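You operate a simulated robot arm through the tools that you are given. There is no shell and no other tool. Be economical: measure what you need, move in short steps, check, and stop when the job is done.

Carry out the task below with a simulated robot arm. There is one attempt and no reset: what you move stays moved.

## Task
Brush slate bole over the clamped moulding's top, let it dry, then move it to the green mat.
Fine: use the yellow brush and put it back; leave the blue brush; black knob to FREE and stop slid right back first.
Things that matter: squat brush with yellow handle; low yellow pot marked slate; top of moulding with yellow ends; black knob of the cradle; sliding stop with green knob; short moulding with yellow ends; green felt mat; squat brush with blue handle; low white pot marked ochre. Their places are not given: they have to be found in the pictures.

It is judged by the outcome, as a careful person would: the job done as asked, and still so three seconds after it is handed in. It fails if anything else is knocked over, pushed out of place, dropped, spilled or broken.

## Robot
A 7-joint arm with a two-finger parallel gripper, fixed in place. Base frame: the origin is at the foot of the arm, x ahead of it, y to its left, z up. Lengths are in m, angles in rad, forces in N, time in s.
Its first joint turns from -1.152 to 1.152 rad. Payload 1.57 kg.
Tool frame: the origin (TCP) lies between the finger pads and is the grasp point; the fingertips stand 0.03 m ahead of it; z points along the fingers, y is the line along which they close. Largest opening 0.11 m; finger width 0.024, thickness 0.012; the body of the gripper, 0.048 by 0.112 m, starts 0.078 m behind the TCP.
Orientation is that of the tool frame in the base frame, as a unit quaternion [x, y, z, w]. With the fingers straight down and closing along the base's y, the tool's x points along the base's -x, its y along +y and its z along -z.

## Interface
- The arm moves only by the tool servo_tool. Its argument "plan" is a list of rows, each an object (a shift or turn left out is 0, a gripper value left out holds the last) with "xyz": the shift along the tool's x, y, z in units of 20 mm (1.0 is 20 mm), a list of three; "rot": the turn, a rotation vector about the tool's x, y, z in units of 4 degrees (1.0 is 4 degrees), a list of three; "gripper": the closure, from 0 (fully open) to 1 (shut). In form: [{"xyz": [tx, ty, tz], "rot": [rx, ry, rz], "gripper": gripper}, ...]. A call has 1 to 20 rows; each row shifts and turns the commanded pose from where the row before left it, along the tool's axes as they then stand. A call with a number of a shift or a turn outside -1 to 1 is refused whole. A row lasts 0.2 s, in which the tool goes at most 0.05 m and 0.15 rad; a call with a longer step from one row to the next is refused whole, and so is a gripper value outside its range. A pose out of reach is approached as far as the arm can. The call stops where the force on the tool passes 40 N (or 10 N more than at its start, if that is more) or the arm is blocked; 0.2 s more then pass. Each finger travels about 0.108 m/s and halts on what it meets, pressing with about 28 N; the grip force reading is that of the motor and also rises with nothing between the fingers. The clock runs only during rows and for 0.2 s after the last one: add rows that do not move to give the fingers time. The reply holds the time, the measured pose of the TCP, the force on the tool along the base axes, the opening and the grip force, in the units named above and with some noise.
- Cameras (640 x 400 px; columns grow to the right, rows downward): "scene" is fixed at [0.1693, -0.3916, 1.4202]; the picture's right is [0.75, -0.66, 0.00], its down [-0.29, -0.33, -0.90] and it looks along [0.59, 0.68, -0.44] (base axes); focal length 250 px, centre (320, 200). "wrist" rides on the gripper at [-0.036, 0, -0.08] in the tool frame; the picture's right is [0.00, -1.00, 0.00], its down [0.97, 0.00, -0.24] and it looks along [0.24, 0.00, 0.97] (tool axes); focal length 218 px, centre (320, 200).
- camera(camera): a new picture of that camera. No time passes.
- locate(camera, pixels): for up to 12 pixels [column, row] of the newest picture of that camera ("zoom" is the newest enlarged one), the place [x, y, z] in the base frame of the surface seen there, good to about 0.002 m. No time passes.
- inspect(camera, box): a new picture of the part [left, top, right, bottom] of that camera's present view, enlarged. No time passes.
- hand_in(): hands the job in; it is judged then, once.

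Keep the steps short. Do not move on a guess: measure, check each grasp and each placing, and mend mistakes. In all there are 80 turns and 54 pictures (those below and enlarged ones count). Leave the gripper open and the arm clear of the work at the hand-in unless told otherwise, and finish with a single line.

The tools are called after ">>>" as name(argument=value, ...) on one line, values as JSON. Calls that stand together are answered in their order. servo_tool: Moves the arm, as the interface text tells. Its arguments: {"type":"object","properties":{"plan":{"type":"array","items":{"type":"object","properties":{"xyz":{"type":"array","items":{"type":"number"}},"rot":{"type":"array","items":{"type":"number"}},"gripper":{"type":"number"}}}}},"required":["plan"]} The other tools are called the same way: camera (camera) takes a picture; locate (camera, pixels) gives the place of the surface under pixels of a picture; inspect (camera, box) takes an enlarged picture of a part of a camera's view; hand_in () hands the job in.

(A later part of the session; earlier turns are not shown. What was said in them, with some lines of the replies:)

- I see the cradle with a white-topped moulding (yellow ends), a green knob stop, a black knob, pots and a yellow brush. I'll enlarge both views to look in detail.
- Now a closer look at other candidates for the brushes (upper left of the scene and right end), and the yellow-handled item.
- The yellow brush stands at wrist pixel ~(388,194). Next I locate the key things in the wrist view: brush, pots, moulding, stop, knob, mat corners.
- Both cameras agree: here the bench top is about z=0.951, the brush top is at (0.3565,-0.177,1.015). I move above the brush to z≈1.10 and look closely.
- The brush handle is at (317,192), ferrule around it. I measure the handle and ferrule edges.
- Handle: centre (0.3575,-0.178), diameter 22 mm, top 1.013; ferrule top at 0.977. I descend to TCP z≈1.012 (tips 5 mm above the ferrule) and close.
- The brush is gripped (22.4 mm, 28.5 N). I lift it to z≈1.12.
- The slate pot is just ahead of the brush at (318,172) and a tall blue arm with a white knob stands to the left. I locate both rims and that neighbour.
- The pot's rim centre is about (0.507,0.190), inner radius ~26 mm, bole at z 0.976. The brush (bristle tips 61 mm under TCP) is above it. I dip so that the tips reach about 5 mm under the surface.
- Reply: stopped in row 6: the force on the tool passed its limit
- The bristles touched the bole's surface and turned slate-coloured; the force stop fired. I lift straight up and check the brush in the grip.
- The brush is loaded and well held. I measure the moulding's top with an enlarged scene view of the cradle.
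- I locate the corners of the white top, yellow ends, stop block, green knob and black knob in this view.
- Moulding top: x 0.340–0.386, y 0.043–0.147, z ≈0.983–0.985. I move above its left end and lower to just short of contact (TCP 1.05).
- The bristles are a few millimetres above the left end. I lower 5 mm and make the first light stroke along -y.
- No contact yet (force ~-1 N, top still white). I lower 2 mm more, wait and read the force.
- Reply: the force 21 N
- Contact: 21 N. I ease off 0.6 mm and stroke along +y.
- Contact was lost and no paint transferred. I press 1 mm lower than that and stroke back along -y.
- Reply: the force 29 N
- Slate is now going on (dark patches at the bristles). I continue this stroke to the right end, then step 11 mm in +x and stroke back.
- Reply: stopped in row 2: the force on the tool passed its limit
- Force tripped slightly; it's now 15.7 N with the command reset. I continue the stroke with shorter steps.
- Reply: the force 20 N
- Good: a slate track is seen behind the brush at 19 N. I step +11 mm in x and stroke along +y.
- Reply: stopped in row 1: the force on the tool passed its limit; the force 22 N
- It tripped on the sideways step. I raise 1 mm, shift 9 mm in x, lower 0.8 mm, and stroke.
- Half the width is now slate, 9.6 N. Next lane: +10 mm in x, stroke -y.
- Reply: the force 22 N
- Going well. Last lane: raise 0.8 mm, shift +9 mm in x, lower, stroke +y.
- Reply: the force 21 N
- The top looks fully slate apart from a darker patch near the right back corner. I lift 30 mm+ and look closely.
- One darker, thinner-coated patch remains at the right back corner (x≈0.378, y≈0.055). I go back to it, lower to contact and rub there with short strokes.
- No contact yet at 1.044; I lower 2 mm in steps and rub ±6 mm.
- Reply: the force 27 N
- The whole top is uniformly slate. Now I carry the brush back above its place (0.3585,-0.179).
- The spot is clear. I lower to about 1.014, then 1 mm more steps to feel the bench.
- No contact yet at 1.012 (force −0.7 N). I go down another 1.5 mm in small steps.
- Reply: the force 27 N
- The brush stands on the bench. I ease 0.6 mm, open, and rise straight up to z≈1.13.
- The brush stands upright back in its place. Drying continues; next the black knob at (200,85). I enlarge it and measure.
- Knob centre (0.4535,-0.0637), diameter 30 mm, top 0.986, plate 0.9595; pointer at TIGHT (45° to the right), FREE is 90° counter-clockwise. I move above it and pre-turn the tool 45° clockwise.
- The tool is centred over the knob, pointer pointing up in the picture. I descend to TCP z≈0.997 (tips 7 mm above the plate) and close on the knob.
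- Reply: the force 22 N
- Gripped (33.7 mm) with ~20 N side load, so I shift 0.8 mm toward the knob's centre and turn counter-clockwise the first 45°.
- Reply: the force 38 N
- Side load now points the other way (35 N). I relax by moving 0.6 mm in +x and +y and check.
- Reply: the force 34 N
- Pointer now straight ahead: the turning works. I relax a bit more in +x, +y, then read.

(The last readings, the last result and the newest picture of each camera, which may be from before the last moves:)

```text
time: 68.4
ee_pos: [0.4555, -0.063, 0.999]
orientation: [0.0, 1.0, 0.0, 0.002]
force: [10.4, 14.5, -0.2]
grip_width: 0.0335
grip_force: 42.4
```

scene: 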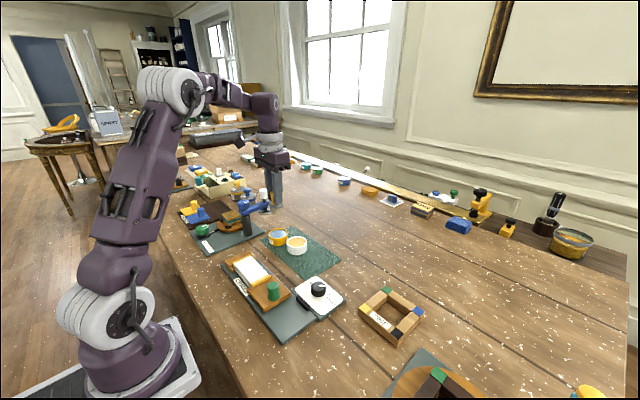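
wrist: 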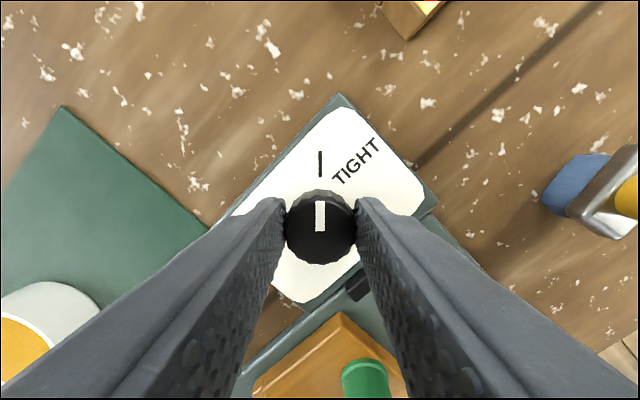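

Falling. I relax once more and turn the remaining 45°.

>>> servo_tool(plan=[{"xyz": [-0.04, 0.04, 0.0]}, {"rot": [0, 0, -0.75]}, {"rot": [0, 0, -0.75]}, {"rot": [0, 0, -0.75]}, {"rot": [0, 0, -0.75]}, {"rot": [0, 0, -0.75]}, {"rot": [0, 0, -0.75]}, {"rot": [0, 0, -0.75]}, {"rot": [0, 0, -0.75]}, {"rot": [0, 0, -0.75]}, {"rot": [0, 0, -0.75]}, {"rot": [0, 0, -0.75]}, {"rot": [0, 0, -0.75]}, {"rot": [0, 0, -0.75]}, {"rot": [0, 0, -0.75]}, {"rot": [0, 0, -0.75]}, {}])

>>> inspect(camera="wrist", box=[220, 100, 420, 280])

```text
time: 72.0
ee_pos: [0.4544, -0.0608, 0.9975]
orientation: [-0.384, 0.923, 0.001, 0.001]
force: [-23.1, 5.8, -11.5]
grip_width: 0.0334
grip_force: 41.5
```

```text
2.22 times, centred on (320, 190) of wrist
```

zoom: 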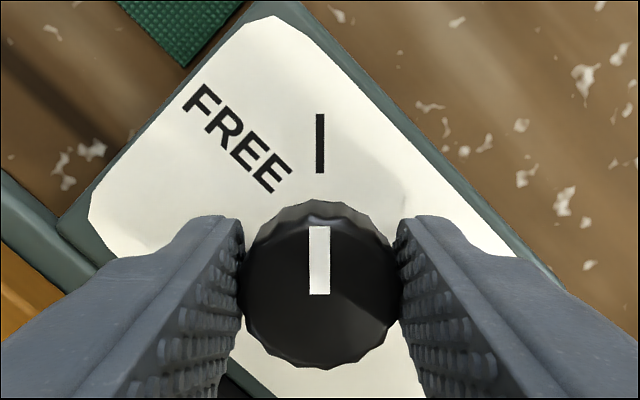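

The pointer is in line with the FREE mark. I open, rise straight up, and turn the tool back square.

>>> servo_tool(plan=[{"gripper": 0.5}, {"gripper": 0.5}, {"xyz": [0, 0, -0.6]}, {"xyz": [0, 0, -0.9]}, {"xyz": [0, 0, -0.9]}, {"xyz": [0, 0, -0.9]}, {"xyz": [0, 0, -0.9]}, {"xyz": [0, 0, -0.9], "rot": [0, 0, 0.9375]}, {"xyz": [0, 0, -0.9], "rot": [0, 0, 0.9375]}, {"rot": [0, 0, 0.9375]}, {"rot": [0, 0, 0.9375]}, {"rot": [0, 0, 0.9375]}, {"rot": [0, 0, 0.9375]}, {"rot": [0, 0, 0.9375]}, {"rot": [0, 0, 0.9375]}, {"rot": [0, 0, 0.9375]}, {"rot": [0, 0, 0.9375]}, {"rot": [0, 0, 0.9375]}, {"rot": [0, 0, 0.9375]}, {}])

>>> camera(camera="wrist")

```text
time: 76.2
ee_pos: [0.4564, -0.0626, 1.1184]
orientation: [0.0, 1.0, 0.001, 0.003]
force: [-0.3, 0.3, -0.2]
grip_width: 0.055
grip_force: 0.1
```

```text
17 pictures are left
```

wrist: 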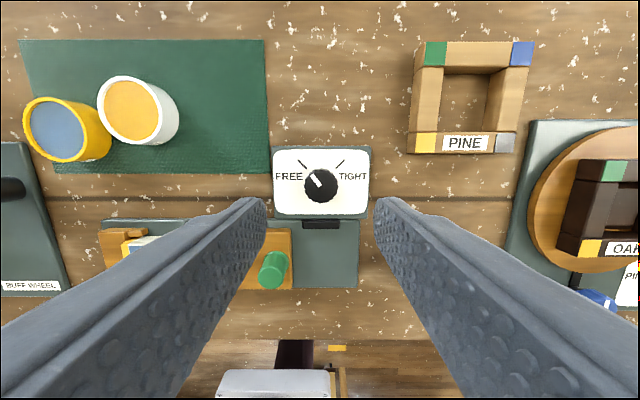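

Knob shows FREE. I measure the green knob, the stop, plate end and the free part of the mat.

>>> locate(camera="wrist", pixels=[[272, 277], [260, 277], [284, 277], [272, 288], [275, 255], [291, 240], [358, 240], [265, 42], [270, 172], [178, 115], [290, 285], [143, 240]])

```text
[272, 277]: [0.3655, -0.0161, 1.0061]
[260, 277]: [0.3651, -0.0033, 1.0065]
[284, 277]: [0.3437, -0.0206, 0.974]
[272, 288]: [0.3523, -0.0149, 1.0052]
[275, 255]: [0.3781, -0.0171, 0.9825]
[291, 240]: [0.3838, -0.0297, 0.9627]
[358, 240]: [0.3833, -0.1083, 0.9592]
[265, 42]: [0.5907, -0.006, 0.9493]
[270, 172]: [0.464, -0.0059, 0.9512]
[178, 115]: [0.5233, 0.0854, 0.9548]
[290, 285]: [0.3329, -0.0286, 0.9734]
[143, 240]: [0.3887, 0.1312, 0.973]
```

Green knob: centre (0.3645,-0.0145), ~24 mm wide, top 1.007, standing on the stop at 0.974; plate ends at y≈-0.108. I go over it, descend to TCP 1.013 and grip.

>>> servo_tool(plan=[{"xyz": [0.767, 0.4, 0]}, {"xyz": [0.767, 0.4, 0]}, {"xyz": [0.767, 0.4, 0]}, {"xyz": [0.767, 0.4, 0]}, {"xyz": [0.767, 0.4, 0]}, {"xyz": [0.767, 0.4, 0]}, {"xyz": [0, 0, 0.9]}, {"xyz": [0, 0, 0.9]}, {"xyz": [0, 0, 0.9]}, {"xyz": [0, 0, 0.9]}, {"xyz": [0, 0, 0.9]}, {"xyz": [0, 0, 0.75]}, {}, {"gripper": 1}, {"gripper": 1}, {"gripper": 1}, {"gripper": 1}])

>>> camera(camera="wrist")

```text
time: 79.8
ee_pos: [0.3631, -0.0146, 1.0116]
orientation: [-0.001, 1.0, 0.001, 0.002]
force: [1.2, 0.7, -16.2]
grip_width: 0.025
grip_force: 36.7
```

```text
16 pictures are left
```

wrist: 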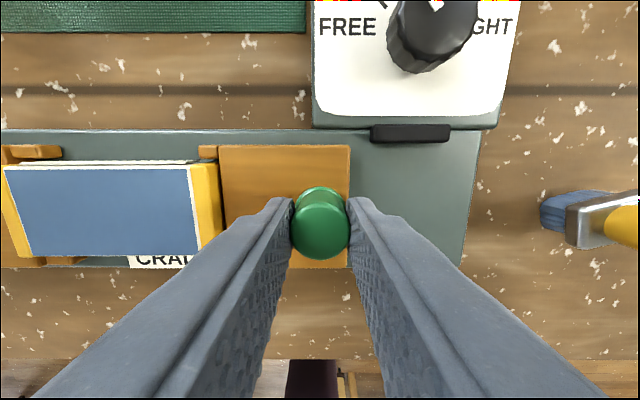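

Green knob gripped (25 mm). I slide the stop along -y in small steps until it meets its end.

>>> servo_tool(plan=[{"xyz": [0, -0.25, 0]}, {"xyz": [0, -0.25, 0]}, {"xyz": [0, -0.25, 0]}, {"xyz": [0, -0.25, 0]}, {"xyz": [0, -0.25, 0]}, {"xyz": [0, -0.25, 0]}, {"xyz": [0, -0.25, 0]}, {"xyz": [0, -0.25, 0]}, {"xyz": [0, -0.25, 0]}, {"xyz": [0, -0.25, 0]}, {"xyz": [0, -0.25, 0]}, {"xyz": [0, -0.25, 0]}, {}])

>>> camera(camera="wrist")

```text
time: 81.4
ee_pos: [0.3635, -0.0427, 1.0118]
orientation: [-0.004, 1.0, 0.003, 0.004]
force: [-4.1, 17.6, 8.6]
grip_width: 0.0252
grip_force: 36.3
stopped in row 7: the force on the tool passed its limit (the readings are from after the stop); the commanded pose is now the measured one
```

```text
15 pictures are left
```

wrist: 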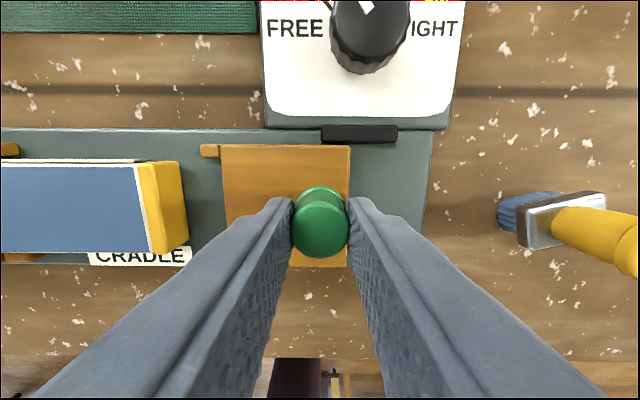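

The stop has moved back 28 mm and then blocked. I pull a bit more to see whether that is its end.

>>> servo_tool(plan=[{"xyz": [0, -0.1, 0]}, {"xyz": [0, -0.1, 0]}, {"xyz": [0, -0.1, 0]}, {"xyz": [0, -0.1, 0]}, {"xyz": [0, -0.1, 0]}, {}])

```text
time: 81.8
ee_pos: [0.3637, -0.0422, 1.0123]
orientation: [-0.005, 1.0, 0.005, 0.003]
force: [-3.1, 14.1, 9.3]
grip_width: 0.0251
grip_force: 36.4
stopped in row 2: the force on the tool passed its limit (the readings are from after the stop); the commanded pose is now the measured one
```

It doesn't move any further: right at its end. I release, rise, and look.

>>> servo_tool(plan=[{"xyz": [0, 0.1, 0]}, {"gripper": 0.5}, {"gripper": 0.5}, {"gripper": 0.5}, {"xyz": [0, 0, -0.5]}, {"xyz": [0, 0, -0.9]}, {"xyz": [0, 0, -0.9]}, {"xyz": [0, 0, -0.9]}, {"xyz": [0, 0, -0.9]}, {"xyz": [0, 0, -0.9]}, {"xyz": [0, 0, -0.9]}, {"xyz": [0, 0.9, 0]}, {"xyz": [0, 0.9, 0]}, {"xyz": [0, 0.9, 0]}, {"xyz": [0, 0.9, 0]}, {"xyz": [0, 0.9, 0]}, {"xyz": [0, 0.9, 0], "gripper": 0.2}, {"xyz": [0, 0.9, 0]}, {}])

>>> camera(camera="wrist")

>>> inspect(camera="scene", box=[215, 245, 345, 345])

```text
time: 85.8
ee_pos: [0.3638, 0.0844, 1.1316]
orientation: [-0.005, 1.0, 0.005, 0.003]
force: [-0.1, -0.3, 0.8]
grip_width: 0.0881
grip_force: 0.1
```

```text
14 pictures are left
```

wrist: 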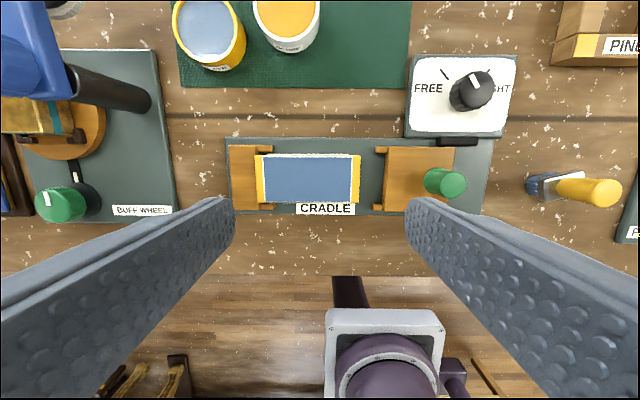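

```text
4.00 times, centred on (280, 295) of scene
```

zoom: 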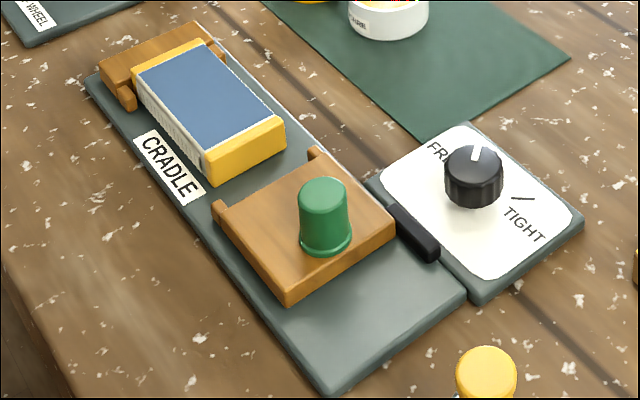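

Stop is back, knob at FREE, moulding loose. I measure the moulding's outline and heights for the grasp, in the wrist view.

>>> locate(camera="wrist", pixels=[[259, 158], [259, 200], [358, 158], [356, 201], [310, 178], [368, 180], [310, 156], [310, 201], [310, 144], [240, 205], [262, 206], [290, 15]])

>>> locate(camera="zoom", pixels=[[222, 180], [212, 152], [135, 72], [283, 128], [198, 42], [175, 140], [180, 125], [215, 55], [130, 100], [225, 62]])

```text
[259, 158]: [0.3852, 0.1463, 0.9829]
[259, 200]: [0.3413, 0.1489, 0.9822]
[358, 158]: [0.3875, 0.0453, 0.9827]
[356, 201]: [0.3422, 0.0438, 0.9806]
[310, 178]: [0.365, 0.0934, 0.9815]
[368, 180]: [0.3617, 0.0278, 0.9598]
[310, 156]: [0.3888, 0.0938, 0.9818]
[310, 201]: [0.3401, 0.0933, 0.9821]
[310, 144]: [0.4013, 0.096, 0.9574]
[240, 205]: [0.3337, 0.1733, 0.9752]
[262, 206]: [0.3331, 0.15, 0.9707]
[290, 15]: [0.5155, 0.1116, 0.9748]
```

```text
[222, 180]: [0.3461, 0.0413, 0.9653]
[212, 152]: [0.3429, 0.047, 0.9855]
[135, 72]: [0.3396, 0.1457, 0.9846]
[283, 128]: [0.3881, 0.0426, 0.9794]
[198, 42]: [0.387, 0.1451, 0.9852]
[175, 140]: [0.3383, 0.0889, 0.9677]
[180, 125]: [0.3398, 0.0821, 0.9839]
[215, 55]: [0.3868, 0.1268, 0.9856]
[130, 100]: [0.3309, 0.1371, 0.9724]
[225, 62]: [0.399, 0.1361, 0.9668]
```

Moulding: centre (0.364,0.095), 49 mm × 107 mm, z 0.959–0.983. I turn the tool 90° so the fingers close across its width (along x), and shift to y≈0.094.

>>> servo_tool(plan=[{"xyz": [0, 0.45, 0]}, {"rot": [0, 0, -1]}, {"rot": [0, 0, -1]}, {"rot": [0, 0, -1]}, {"rot": [0, 0, -1]}, {"rot": [0, 0, -1]}, {"rot": [0, 0, -1]}, {"rot": [0, 0, -1]}, {"rot": [0, 0, -1]}, {"rot": [0, 0, -1]}, {"rot": [0, 0, -1]}, {"rot": [0, 0, -1]}, {"rot": [0, 0, -1]}, {"rot": [0, 0, -1]}, {"rot": [0, 0, -1]}, {"rot": [0, 0, -1]}, {"rot": [0, 0, -1]}, {"rot": [0, 0, -1]}, {"rot": [0, 0, -1]}, {"rot": [0, 0, -1]}])

>>> servo_tool(plan=[{"rot": [0, 0, -1]}, {"rot": [0, 0, -1]}, {"rot": [0, 0, -1]}, {"rot": [0, 0, -0.5]}, {}, {}])

>>> camera(camera="wrist")

```text
time: 90.0
ee_pos: [0.3632, 0.0927, 1.1317]
orientation: [-0.619, 0.785, 0.001, 0.006]
force: [-0.1, 0.7, -0.4]
grip_width: 0.0881
grip_force: 0.0
```

```text
time: 91.4
ee_pos: [0.3627, 0.092, 1.1316]
orientation: [0.71, -0.704, 0.0, -0.005]
force: [0.1, -0.5, -0.1]
grip_width: 0.0881
grip_force: 0.1
```

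```text
12 pictures are left
```

wrist: 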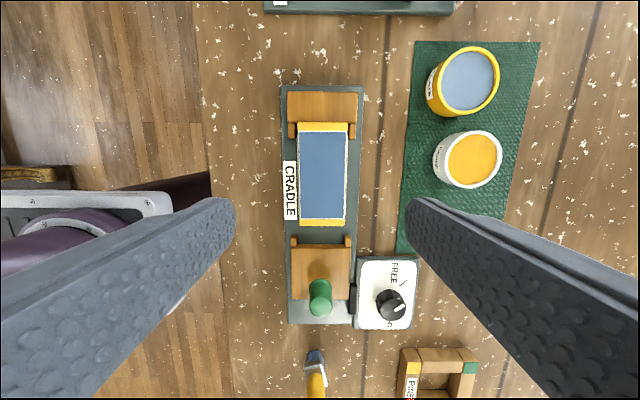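

The fingers straddle the moulding's width. I descend to TCP z≈0.995 and check before closing.

>>> servo_tool(plan=[{"xyz": [0, 0, 0.9]}, {"xyz": [0, 0, 0.9]}, {"xyz": [0, 0, 0.9]}, {"xyz": [0, 0, 0.9]}, {"xyz": [0, 0, 0.9]}, {"xyz": [0, 0, 0.9]}, {"xyz": [0, 0, 0.8]}, {"xyz": [0, 0, 0.5]}, {"xyz": [0, 0, 0.13]}, {}])

>>> camera(camera="wrist")

```text
time: 93.6
ee_pos: [0.3634, 0.0932, 0.9944]
orientation: [0.711, -0.704, -0.001, -0.006]
force: [-0.9, 1.7, 0.0]
grip_width: 0.0881
grip_force: 0.0
```

```text
11 pictures are left
```

wrist: 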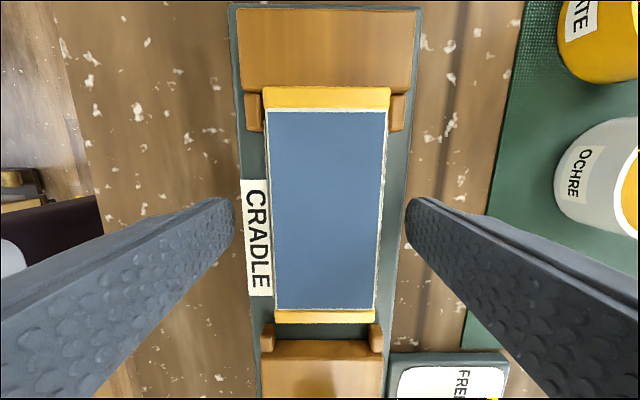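

Well aligned. I allow some more drying time, then close on the sides.

>>> servo_tool(plan=[{}, {}, {}, {}, {}, {}, {}, {}, {}, {}, {}, {}, {}, {"gripper": 1}, {"gripper": 1}, {"gripper": 1}, {"gripper": 1}, {"gripper": 1}])

```text
time: 97.4
ee_pos: [0.3624, 0.0938, 0.9944]
orientation: [0.71, -0.704, 0.0, -0.005]
force: [1.2, 0.5, 4.1]
grip_width: 0.0489
grip_force: 28.5
```

Gripped at 48.9 mm. I lift straight up in steps to z≈1.10 and check.

>>> servo_tool(plan=[{"xyz": [0, 0, -0.3]}, {"xyz": [0, 0, -0.5]}, {"xyz": [0, 0, -0.7]}, {"xyz": [0, 0, -0.9]}, {"xyz": [0, 0, -0.9]}, {"xyz": [0, 0, -0.9]}, {"xyz": [0, 0, -0.9]}, {}, {}])

>>> camera(camera="wrist")

```text
time: 99.4
ee_pos: [0.3634, 0.0928, 1.097]
orientation: [0.71, -0.704, 0.0, -0.005]
force: [-0.9, -0.2, -1.0]
grip_width: 0.049
grip_force: 27.5
```

```text
10 pictures are left
```

wrist: 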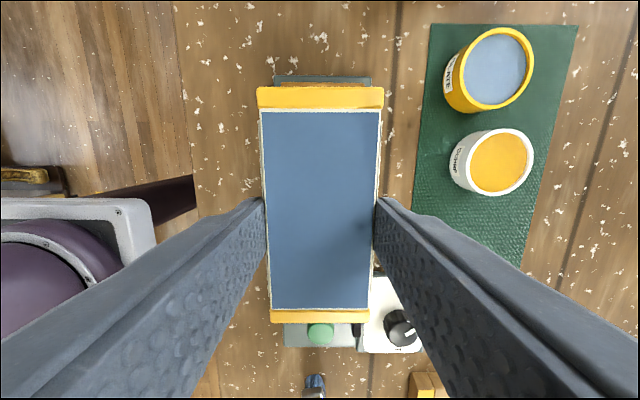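

The moulding hangs level. I turn the tool back 90° in place so the moulding's length lies along x.

>>> servo_tool(plan=[{"rot": [0, 0, 1]}, {"rot": [0, 0, 1]}, {"rot": [0, 0, 1]}, {"rot": [0, 0, 1]}, {"rot": [0, 0, 1]}, {"rot": [0, 0, 1]}, {"rot": [0, 0, 1]}, {"rot": [0, 0, 1]}, {"rot": [0, 0, 1]}, {"rot": [0, 0, 1]}, {"rot": [0, 0, 1]}, {"rot": [0, 0, 1]}, {"rot": [0, 0, 1]}, {"rot": [0, 0, 1]}, {"rot": [0, 0, 1]}, {"rot": [0, 0, 1]}, {"rot": [0, 0, 1]}, {"rot": [0, 0, 1]}, {"rot": [0, 0, 1]}, {"rot": [0, 0, 1]}])

>>> servo_tool(plan=[{"rot": [0, 0, 1]}, {"rot": [0, 0, 1]}, {"rot": [0, 0, 0.55]}, {}, {}])

```text
time: 103.6
ee_pos: [0.3636, 0.0926, 1.0969]
orientation: [-0.091, 0.996, 0.004, 0.004]
force: [-0.2, -1.3, 0.4]
grip_width: 0.0488
grip_force: 28.1
```

```text
time: 104.8
ee_pos: [0.3638, 0.0924, 1.0975]
orientation: [-0.002, 1.0, 0.005, 0.003]
force: [0.2, 0.3, -2.1]
grip_width: 0.0489
grip_force: 28.2
```

Square again. I move over the free part of the mat: TCP target (0.5255,0.028).

>>> servo_tool(plan=[{"xyz": [-0.899, -0.358, 0]}, {"xyz": [-0.899, -0.358, 0]}, {"xyz": [-0.899, -0.358, 0]}, {"xyz": [-0.899, -0.358, 0]}, {"xyz": [-0.899, -0.358, 0]}, {"xyz": [-0.899, -0.358, 0]}, {"xyz": [-0.899, -0.358, 0]}, {"xyz": [-0.899, -0.358, 0]}, {"xyz": [-0.899, -0.358, 0]}, {}, {}])

>>> camera(camera="wrist")

>>> inspect(camera="scene", box=[225, 195, 385, 320])

```text
time: 107.2
ee_pos: [0.525, 0.0285, 1.0971]
orientation: [-0.002, 1.0, 0.004, 0.004]
force: [0.5, 0.4, -1.1]
grip_width: 0.049
grip_force: 27.8
```

```text
9 pictures are left
```

wrist: 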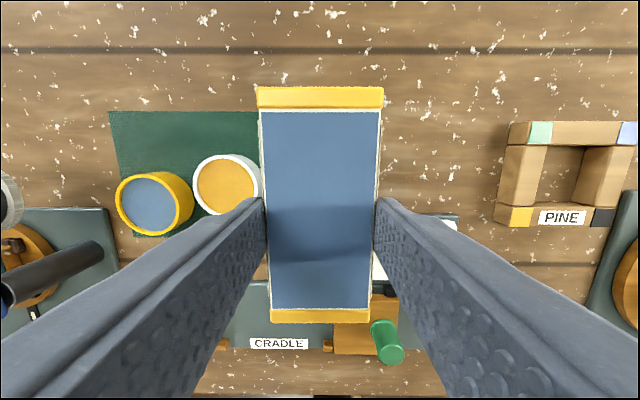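

```text
3.20 times, centred on (305, 258) of scene
```

zoom: 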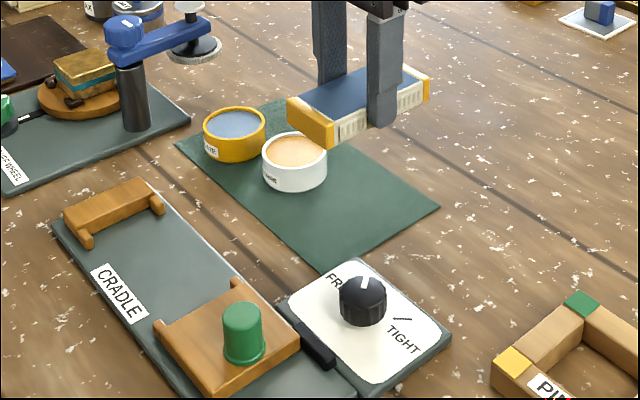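

I check the held moulding's corners and bottom height against the mat before lowering.

>>> locate(camera="zoom", pixels=[[290, 101], [331, 128], [331, 145], [438, 207], [322, 272], [327, 160], [429, 100], [300, 138]])

>>> locate(camera="wrist", pixels=[[260, 90], [380, 90], [273, 318], [366, 318], [320, 200], [258, 180]])

```text
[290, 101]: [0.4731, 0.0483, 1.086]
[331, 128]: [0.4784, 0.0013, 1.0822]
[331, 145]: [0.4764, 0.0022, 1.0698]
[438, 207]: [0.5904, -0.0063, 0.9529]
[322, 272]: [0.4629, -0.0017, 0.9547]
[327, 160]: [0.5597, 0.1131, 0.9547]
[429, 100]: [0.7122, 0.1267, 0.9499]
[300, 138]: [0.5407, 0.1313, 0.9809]
```

```text
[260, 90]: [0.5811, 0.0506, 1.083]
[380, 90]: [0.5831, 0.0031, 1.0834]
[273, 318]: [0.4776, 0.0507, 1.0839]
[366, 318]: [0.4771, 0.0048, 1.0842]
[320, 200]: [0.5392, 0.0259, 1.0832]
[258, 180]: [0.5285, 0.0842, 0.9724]
```

Moulding spans x 0.475–0.583, y 0.002–0.052 – within the mat; ochre pot edge at 0.084. I nudge +3 mm in y and lower to just above the mat.

>>> servo_tool(plan=[{"xyz": [0, 0.15, 0]}, {"xyz": [0, 0, 0.8]}, {"xyz": [0, 0, 0.8]}, {"xyz": [0, 0, 0.8]}, {"xyz": [0, 0, 0.8]}, {"xyz": [0, 0, 0.8]}, {"xyz": [0, 0, 0.7]}, {"xyz": [0, 0, 0.4]}, {"xyz": [0, 0, 0.15]}, {}, {}])

```text
time: 109.6
ee_pos: [0.5263, 0.0342, 0.9927]
orientation: [-0.003, 1.0, 0.005, 0.004]
force: [0.2, -0.2, 0.5]
grip_width: 0.0492
grip_force: 27.7
```

>>> servo_tool(plan=[{"xyz": [0, 0, 0.05]}, {"xyz": [0, 0, 0.05]}, {"xyz": [0, 0, 0.04]}, {}])

```text
time: 110.6
ee_pos: [0.5258, 0.0327, 0.9897]
orientation: [-0.004, 1.0, 0.005, 0.004]
force: [-0.5, 0.0, -0.2]
grip_width: 0.0492
grip_force: 28.1
```

No contact yet at 0.990; a little further.

>>> servo_tool(plan=[{"xyz": [0, 0, 0.04]}, {"xyz": [0, 0, 0.04]}, {}])

```text
time: 111.4
ee_pos: [0.5265, 0.0326, 0.9883]
orientation: [-0.003, 1.0, 0.004, 0.003]
force: [-0.7, -0.6, -1.0]
grip_width: 0.049
grip_force: 27.7
```

>>> servo_tool(plan=[{"xyz": [0, 0, 0.04]}, {"xyz": [0, 0, 0.04]}, {}])

>>> inspect(camera="scene", box=[245, 215, 345, 295])

```text
time: 112.2
ee_pos: [0.5254, 0.0332, 0.9869]
orientation: [-0.002, 1.0, 0.004, 0.003]
force: [0.3, 0.6, -1.0]
grip_width: 0.0492
grip_force: 28.3
```

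```text
5.00 times, centred on (295, 255) of scene
```

zoom: 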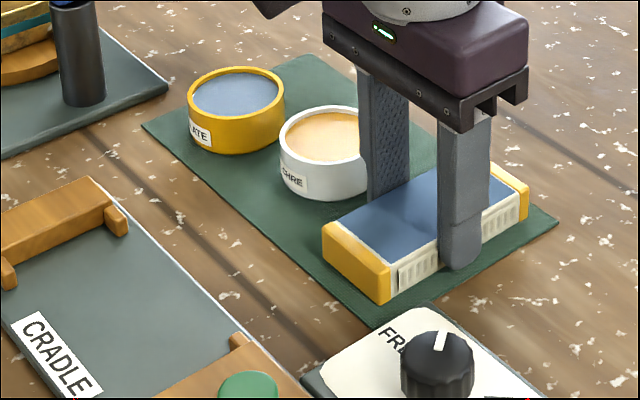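

Nearly down. I continue in 0.8 mm steps for the contact reading.

>>> servo_tool(plan=[{"xyz": [0, 0, 0.04]}, {"xyz": [0, 0, 0.04]}, {}])

```text
time: 113.0
ee_pos: [0.5256, 0.0337, 0.9853]
orientation: [-0.003, 1.0, 0.004, 0.003]
force: [-2.1, -0.7, 6.7]
grip_width: 0.0491
grip_force: 28.3
```

Contact (6.7 N). I open only to ~60 mm (ochre pot is near) and rise straight up.

>>> servo_tool(plan=[{"xyz": [0, 0, 0.02]}, {"gripper": 0.46}, {"gripper": 0.46}, {"gripper": 0.46}, {}, {"xyz": [0, 0, -0.3]}, {"xyz": [0, 0, -0.6]}, {"xyz": [0, 0, -0.9]}, {"xyz": [0, 0, -0.9]}, {"xyz": [0, 0, -0.9]}, {"xyz": [0, 0, -0.9]}, {"xyz": [0, 0, -0.9]}, {"xyz": [0, 0, -0.9]}, {"xyz": [0, 0, -0.9]}, {}])

>>> camera(camera="wrist")

>>> camera(camera="scene")

```text
time: 116.2
ee_pos: [0.5253, 0.0311, 1.1276]
orientation: [-0.003, 1.0, 0.005, 0.003]
force: [-0.1, 0.1, 0.1]
grip_width: 0.0596
grip_force: 0.1
```

```text
6 pictures are left
```

wrist: 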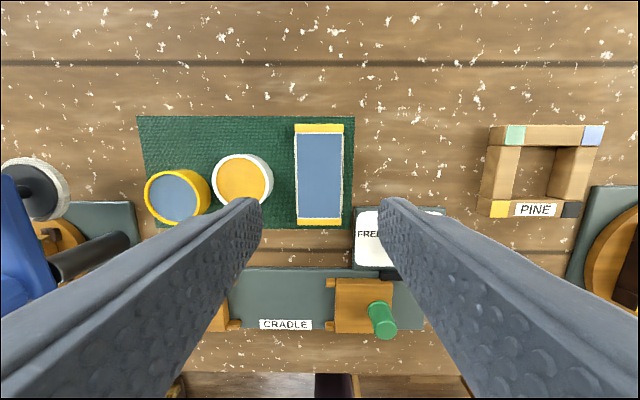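

```text
5 pictures are left
```

scene: 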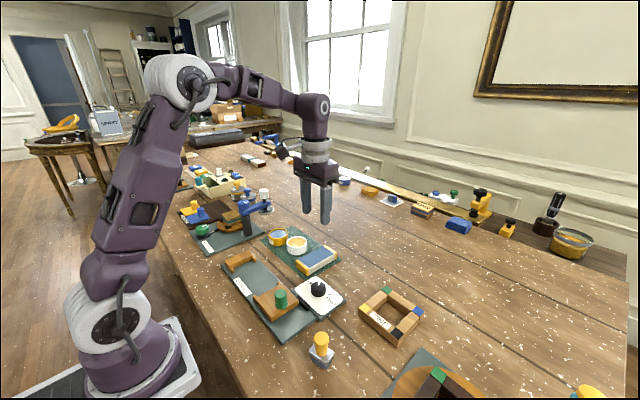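

The moulding lies fully on the mat, pots untouched, brush upright in place. I rise further, open the gripper fully and take a last look.

>>> servo_tool(plan=[{"xyz": [0.3, -0.3, -0.9]}, {"xyz": [0.3, -0.3, -0.9]}, {"xyz": [0.3, -0.3, -0.9]}, {"xyz": [0.3, -0.3, -0.9]}, {"xyz": [0.3, -0.3, -0.9]}, {"xyz": [0.3, -0.3, -0.9], "gripper": 0}, {"xyz": [0.3, -0.3, -0.9]}, {}, {}, {}])

>>> inspect(camera="scene", box=[215, 215, 365, 375])

```text
time: 118.4
ee_pos: [0.4819, -0.0111, 1.2553]
orientation: [-0.002, 1.0, 0.004, 0.004]
force: [0.3, 0.1, -0.3]
grip_width: 0.1101
grip_force: 0.0
```

```text
2.50 times, centred on (290, 295) of scene
```

zoom: 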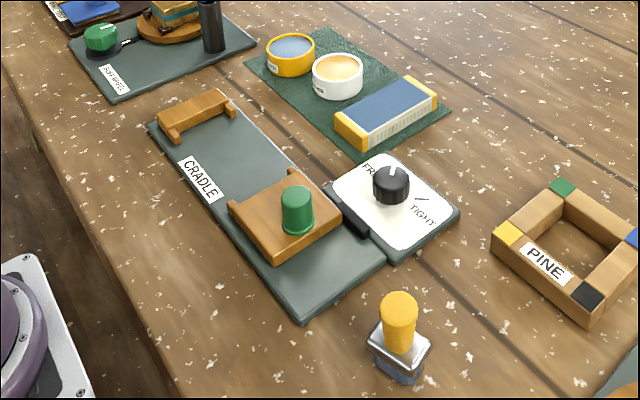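

Everything is as asked: slate top, moulding on the mat, knob at FREE, stop back, brush standing in its place. I hand in.

>>> hand_in()

```text
The job is handed in.
```

Job handed in: the moulding's top is brushed slate and it lies on the green mat after about 50 s of drying (dryness judged only by that wait), with the knob at FREE, the stop slid right back, the yellow brush returned and the blue brush never touched or seen.
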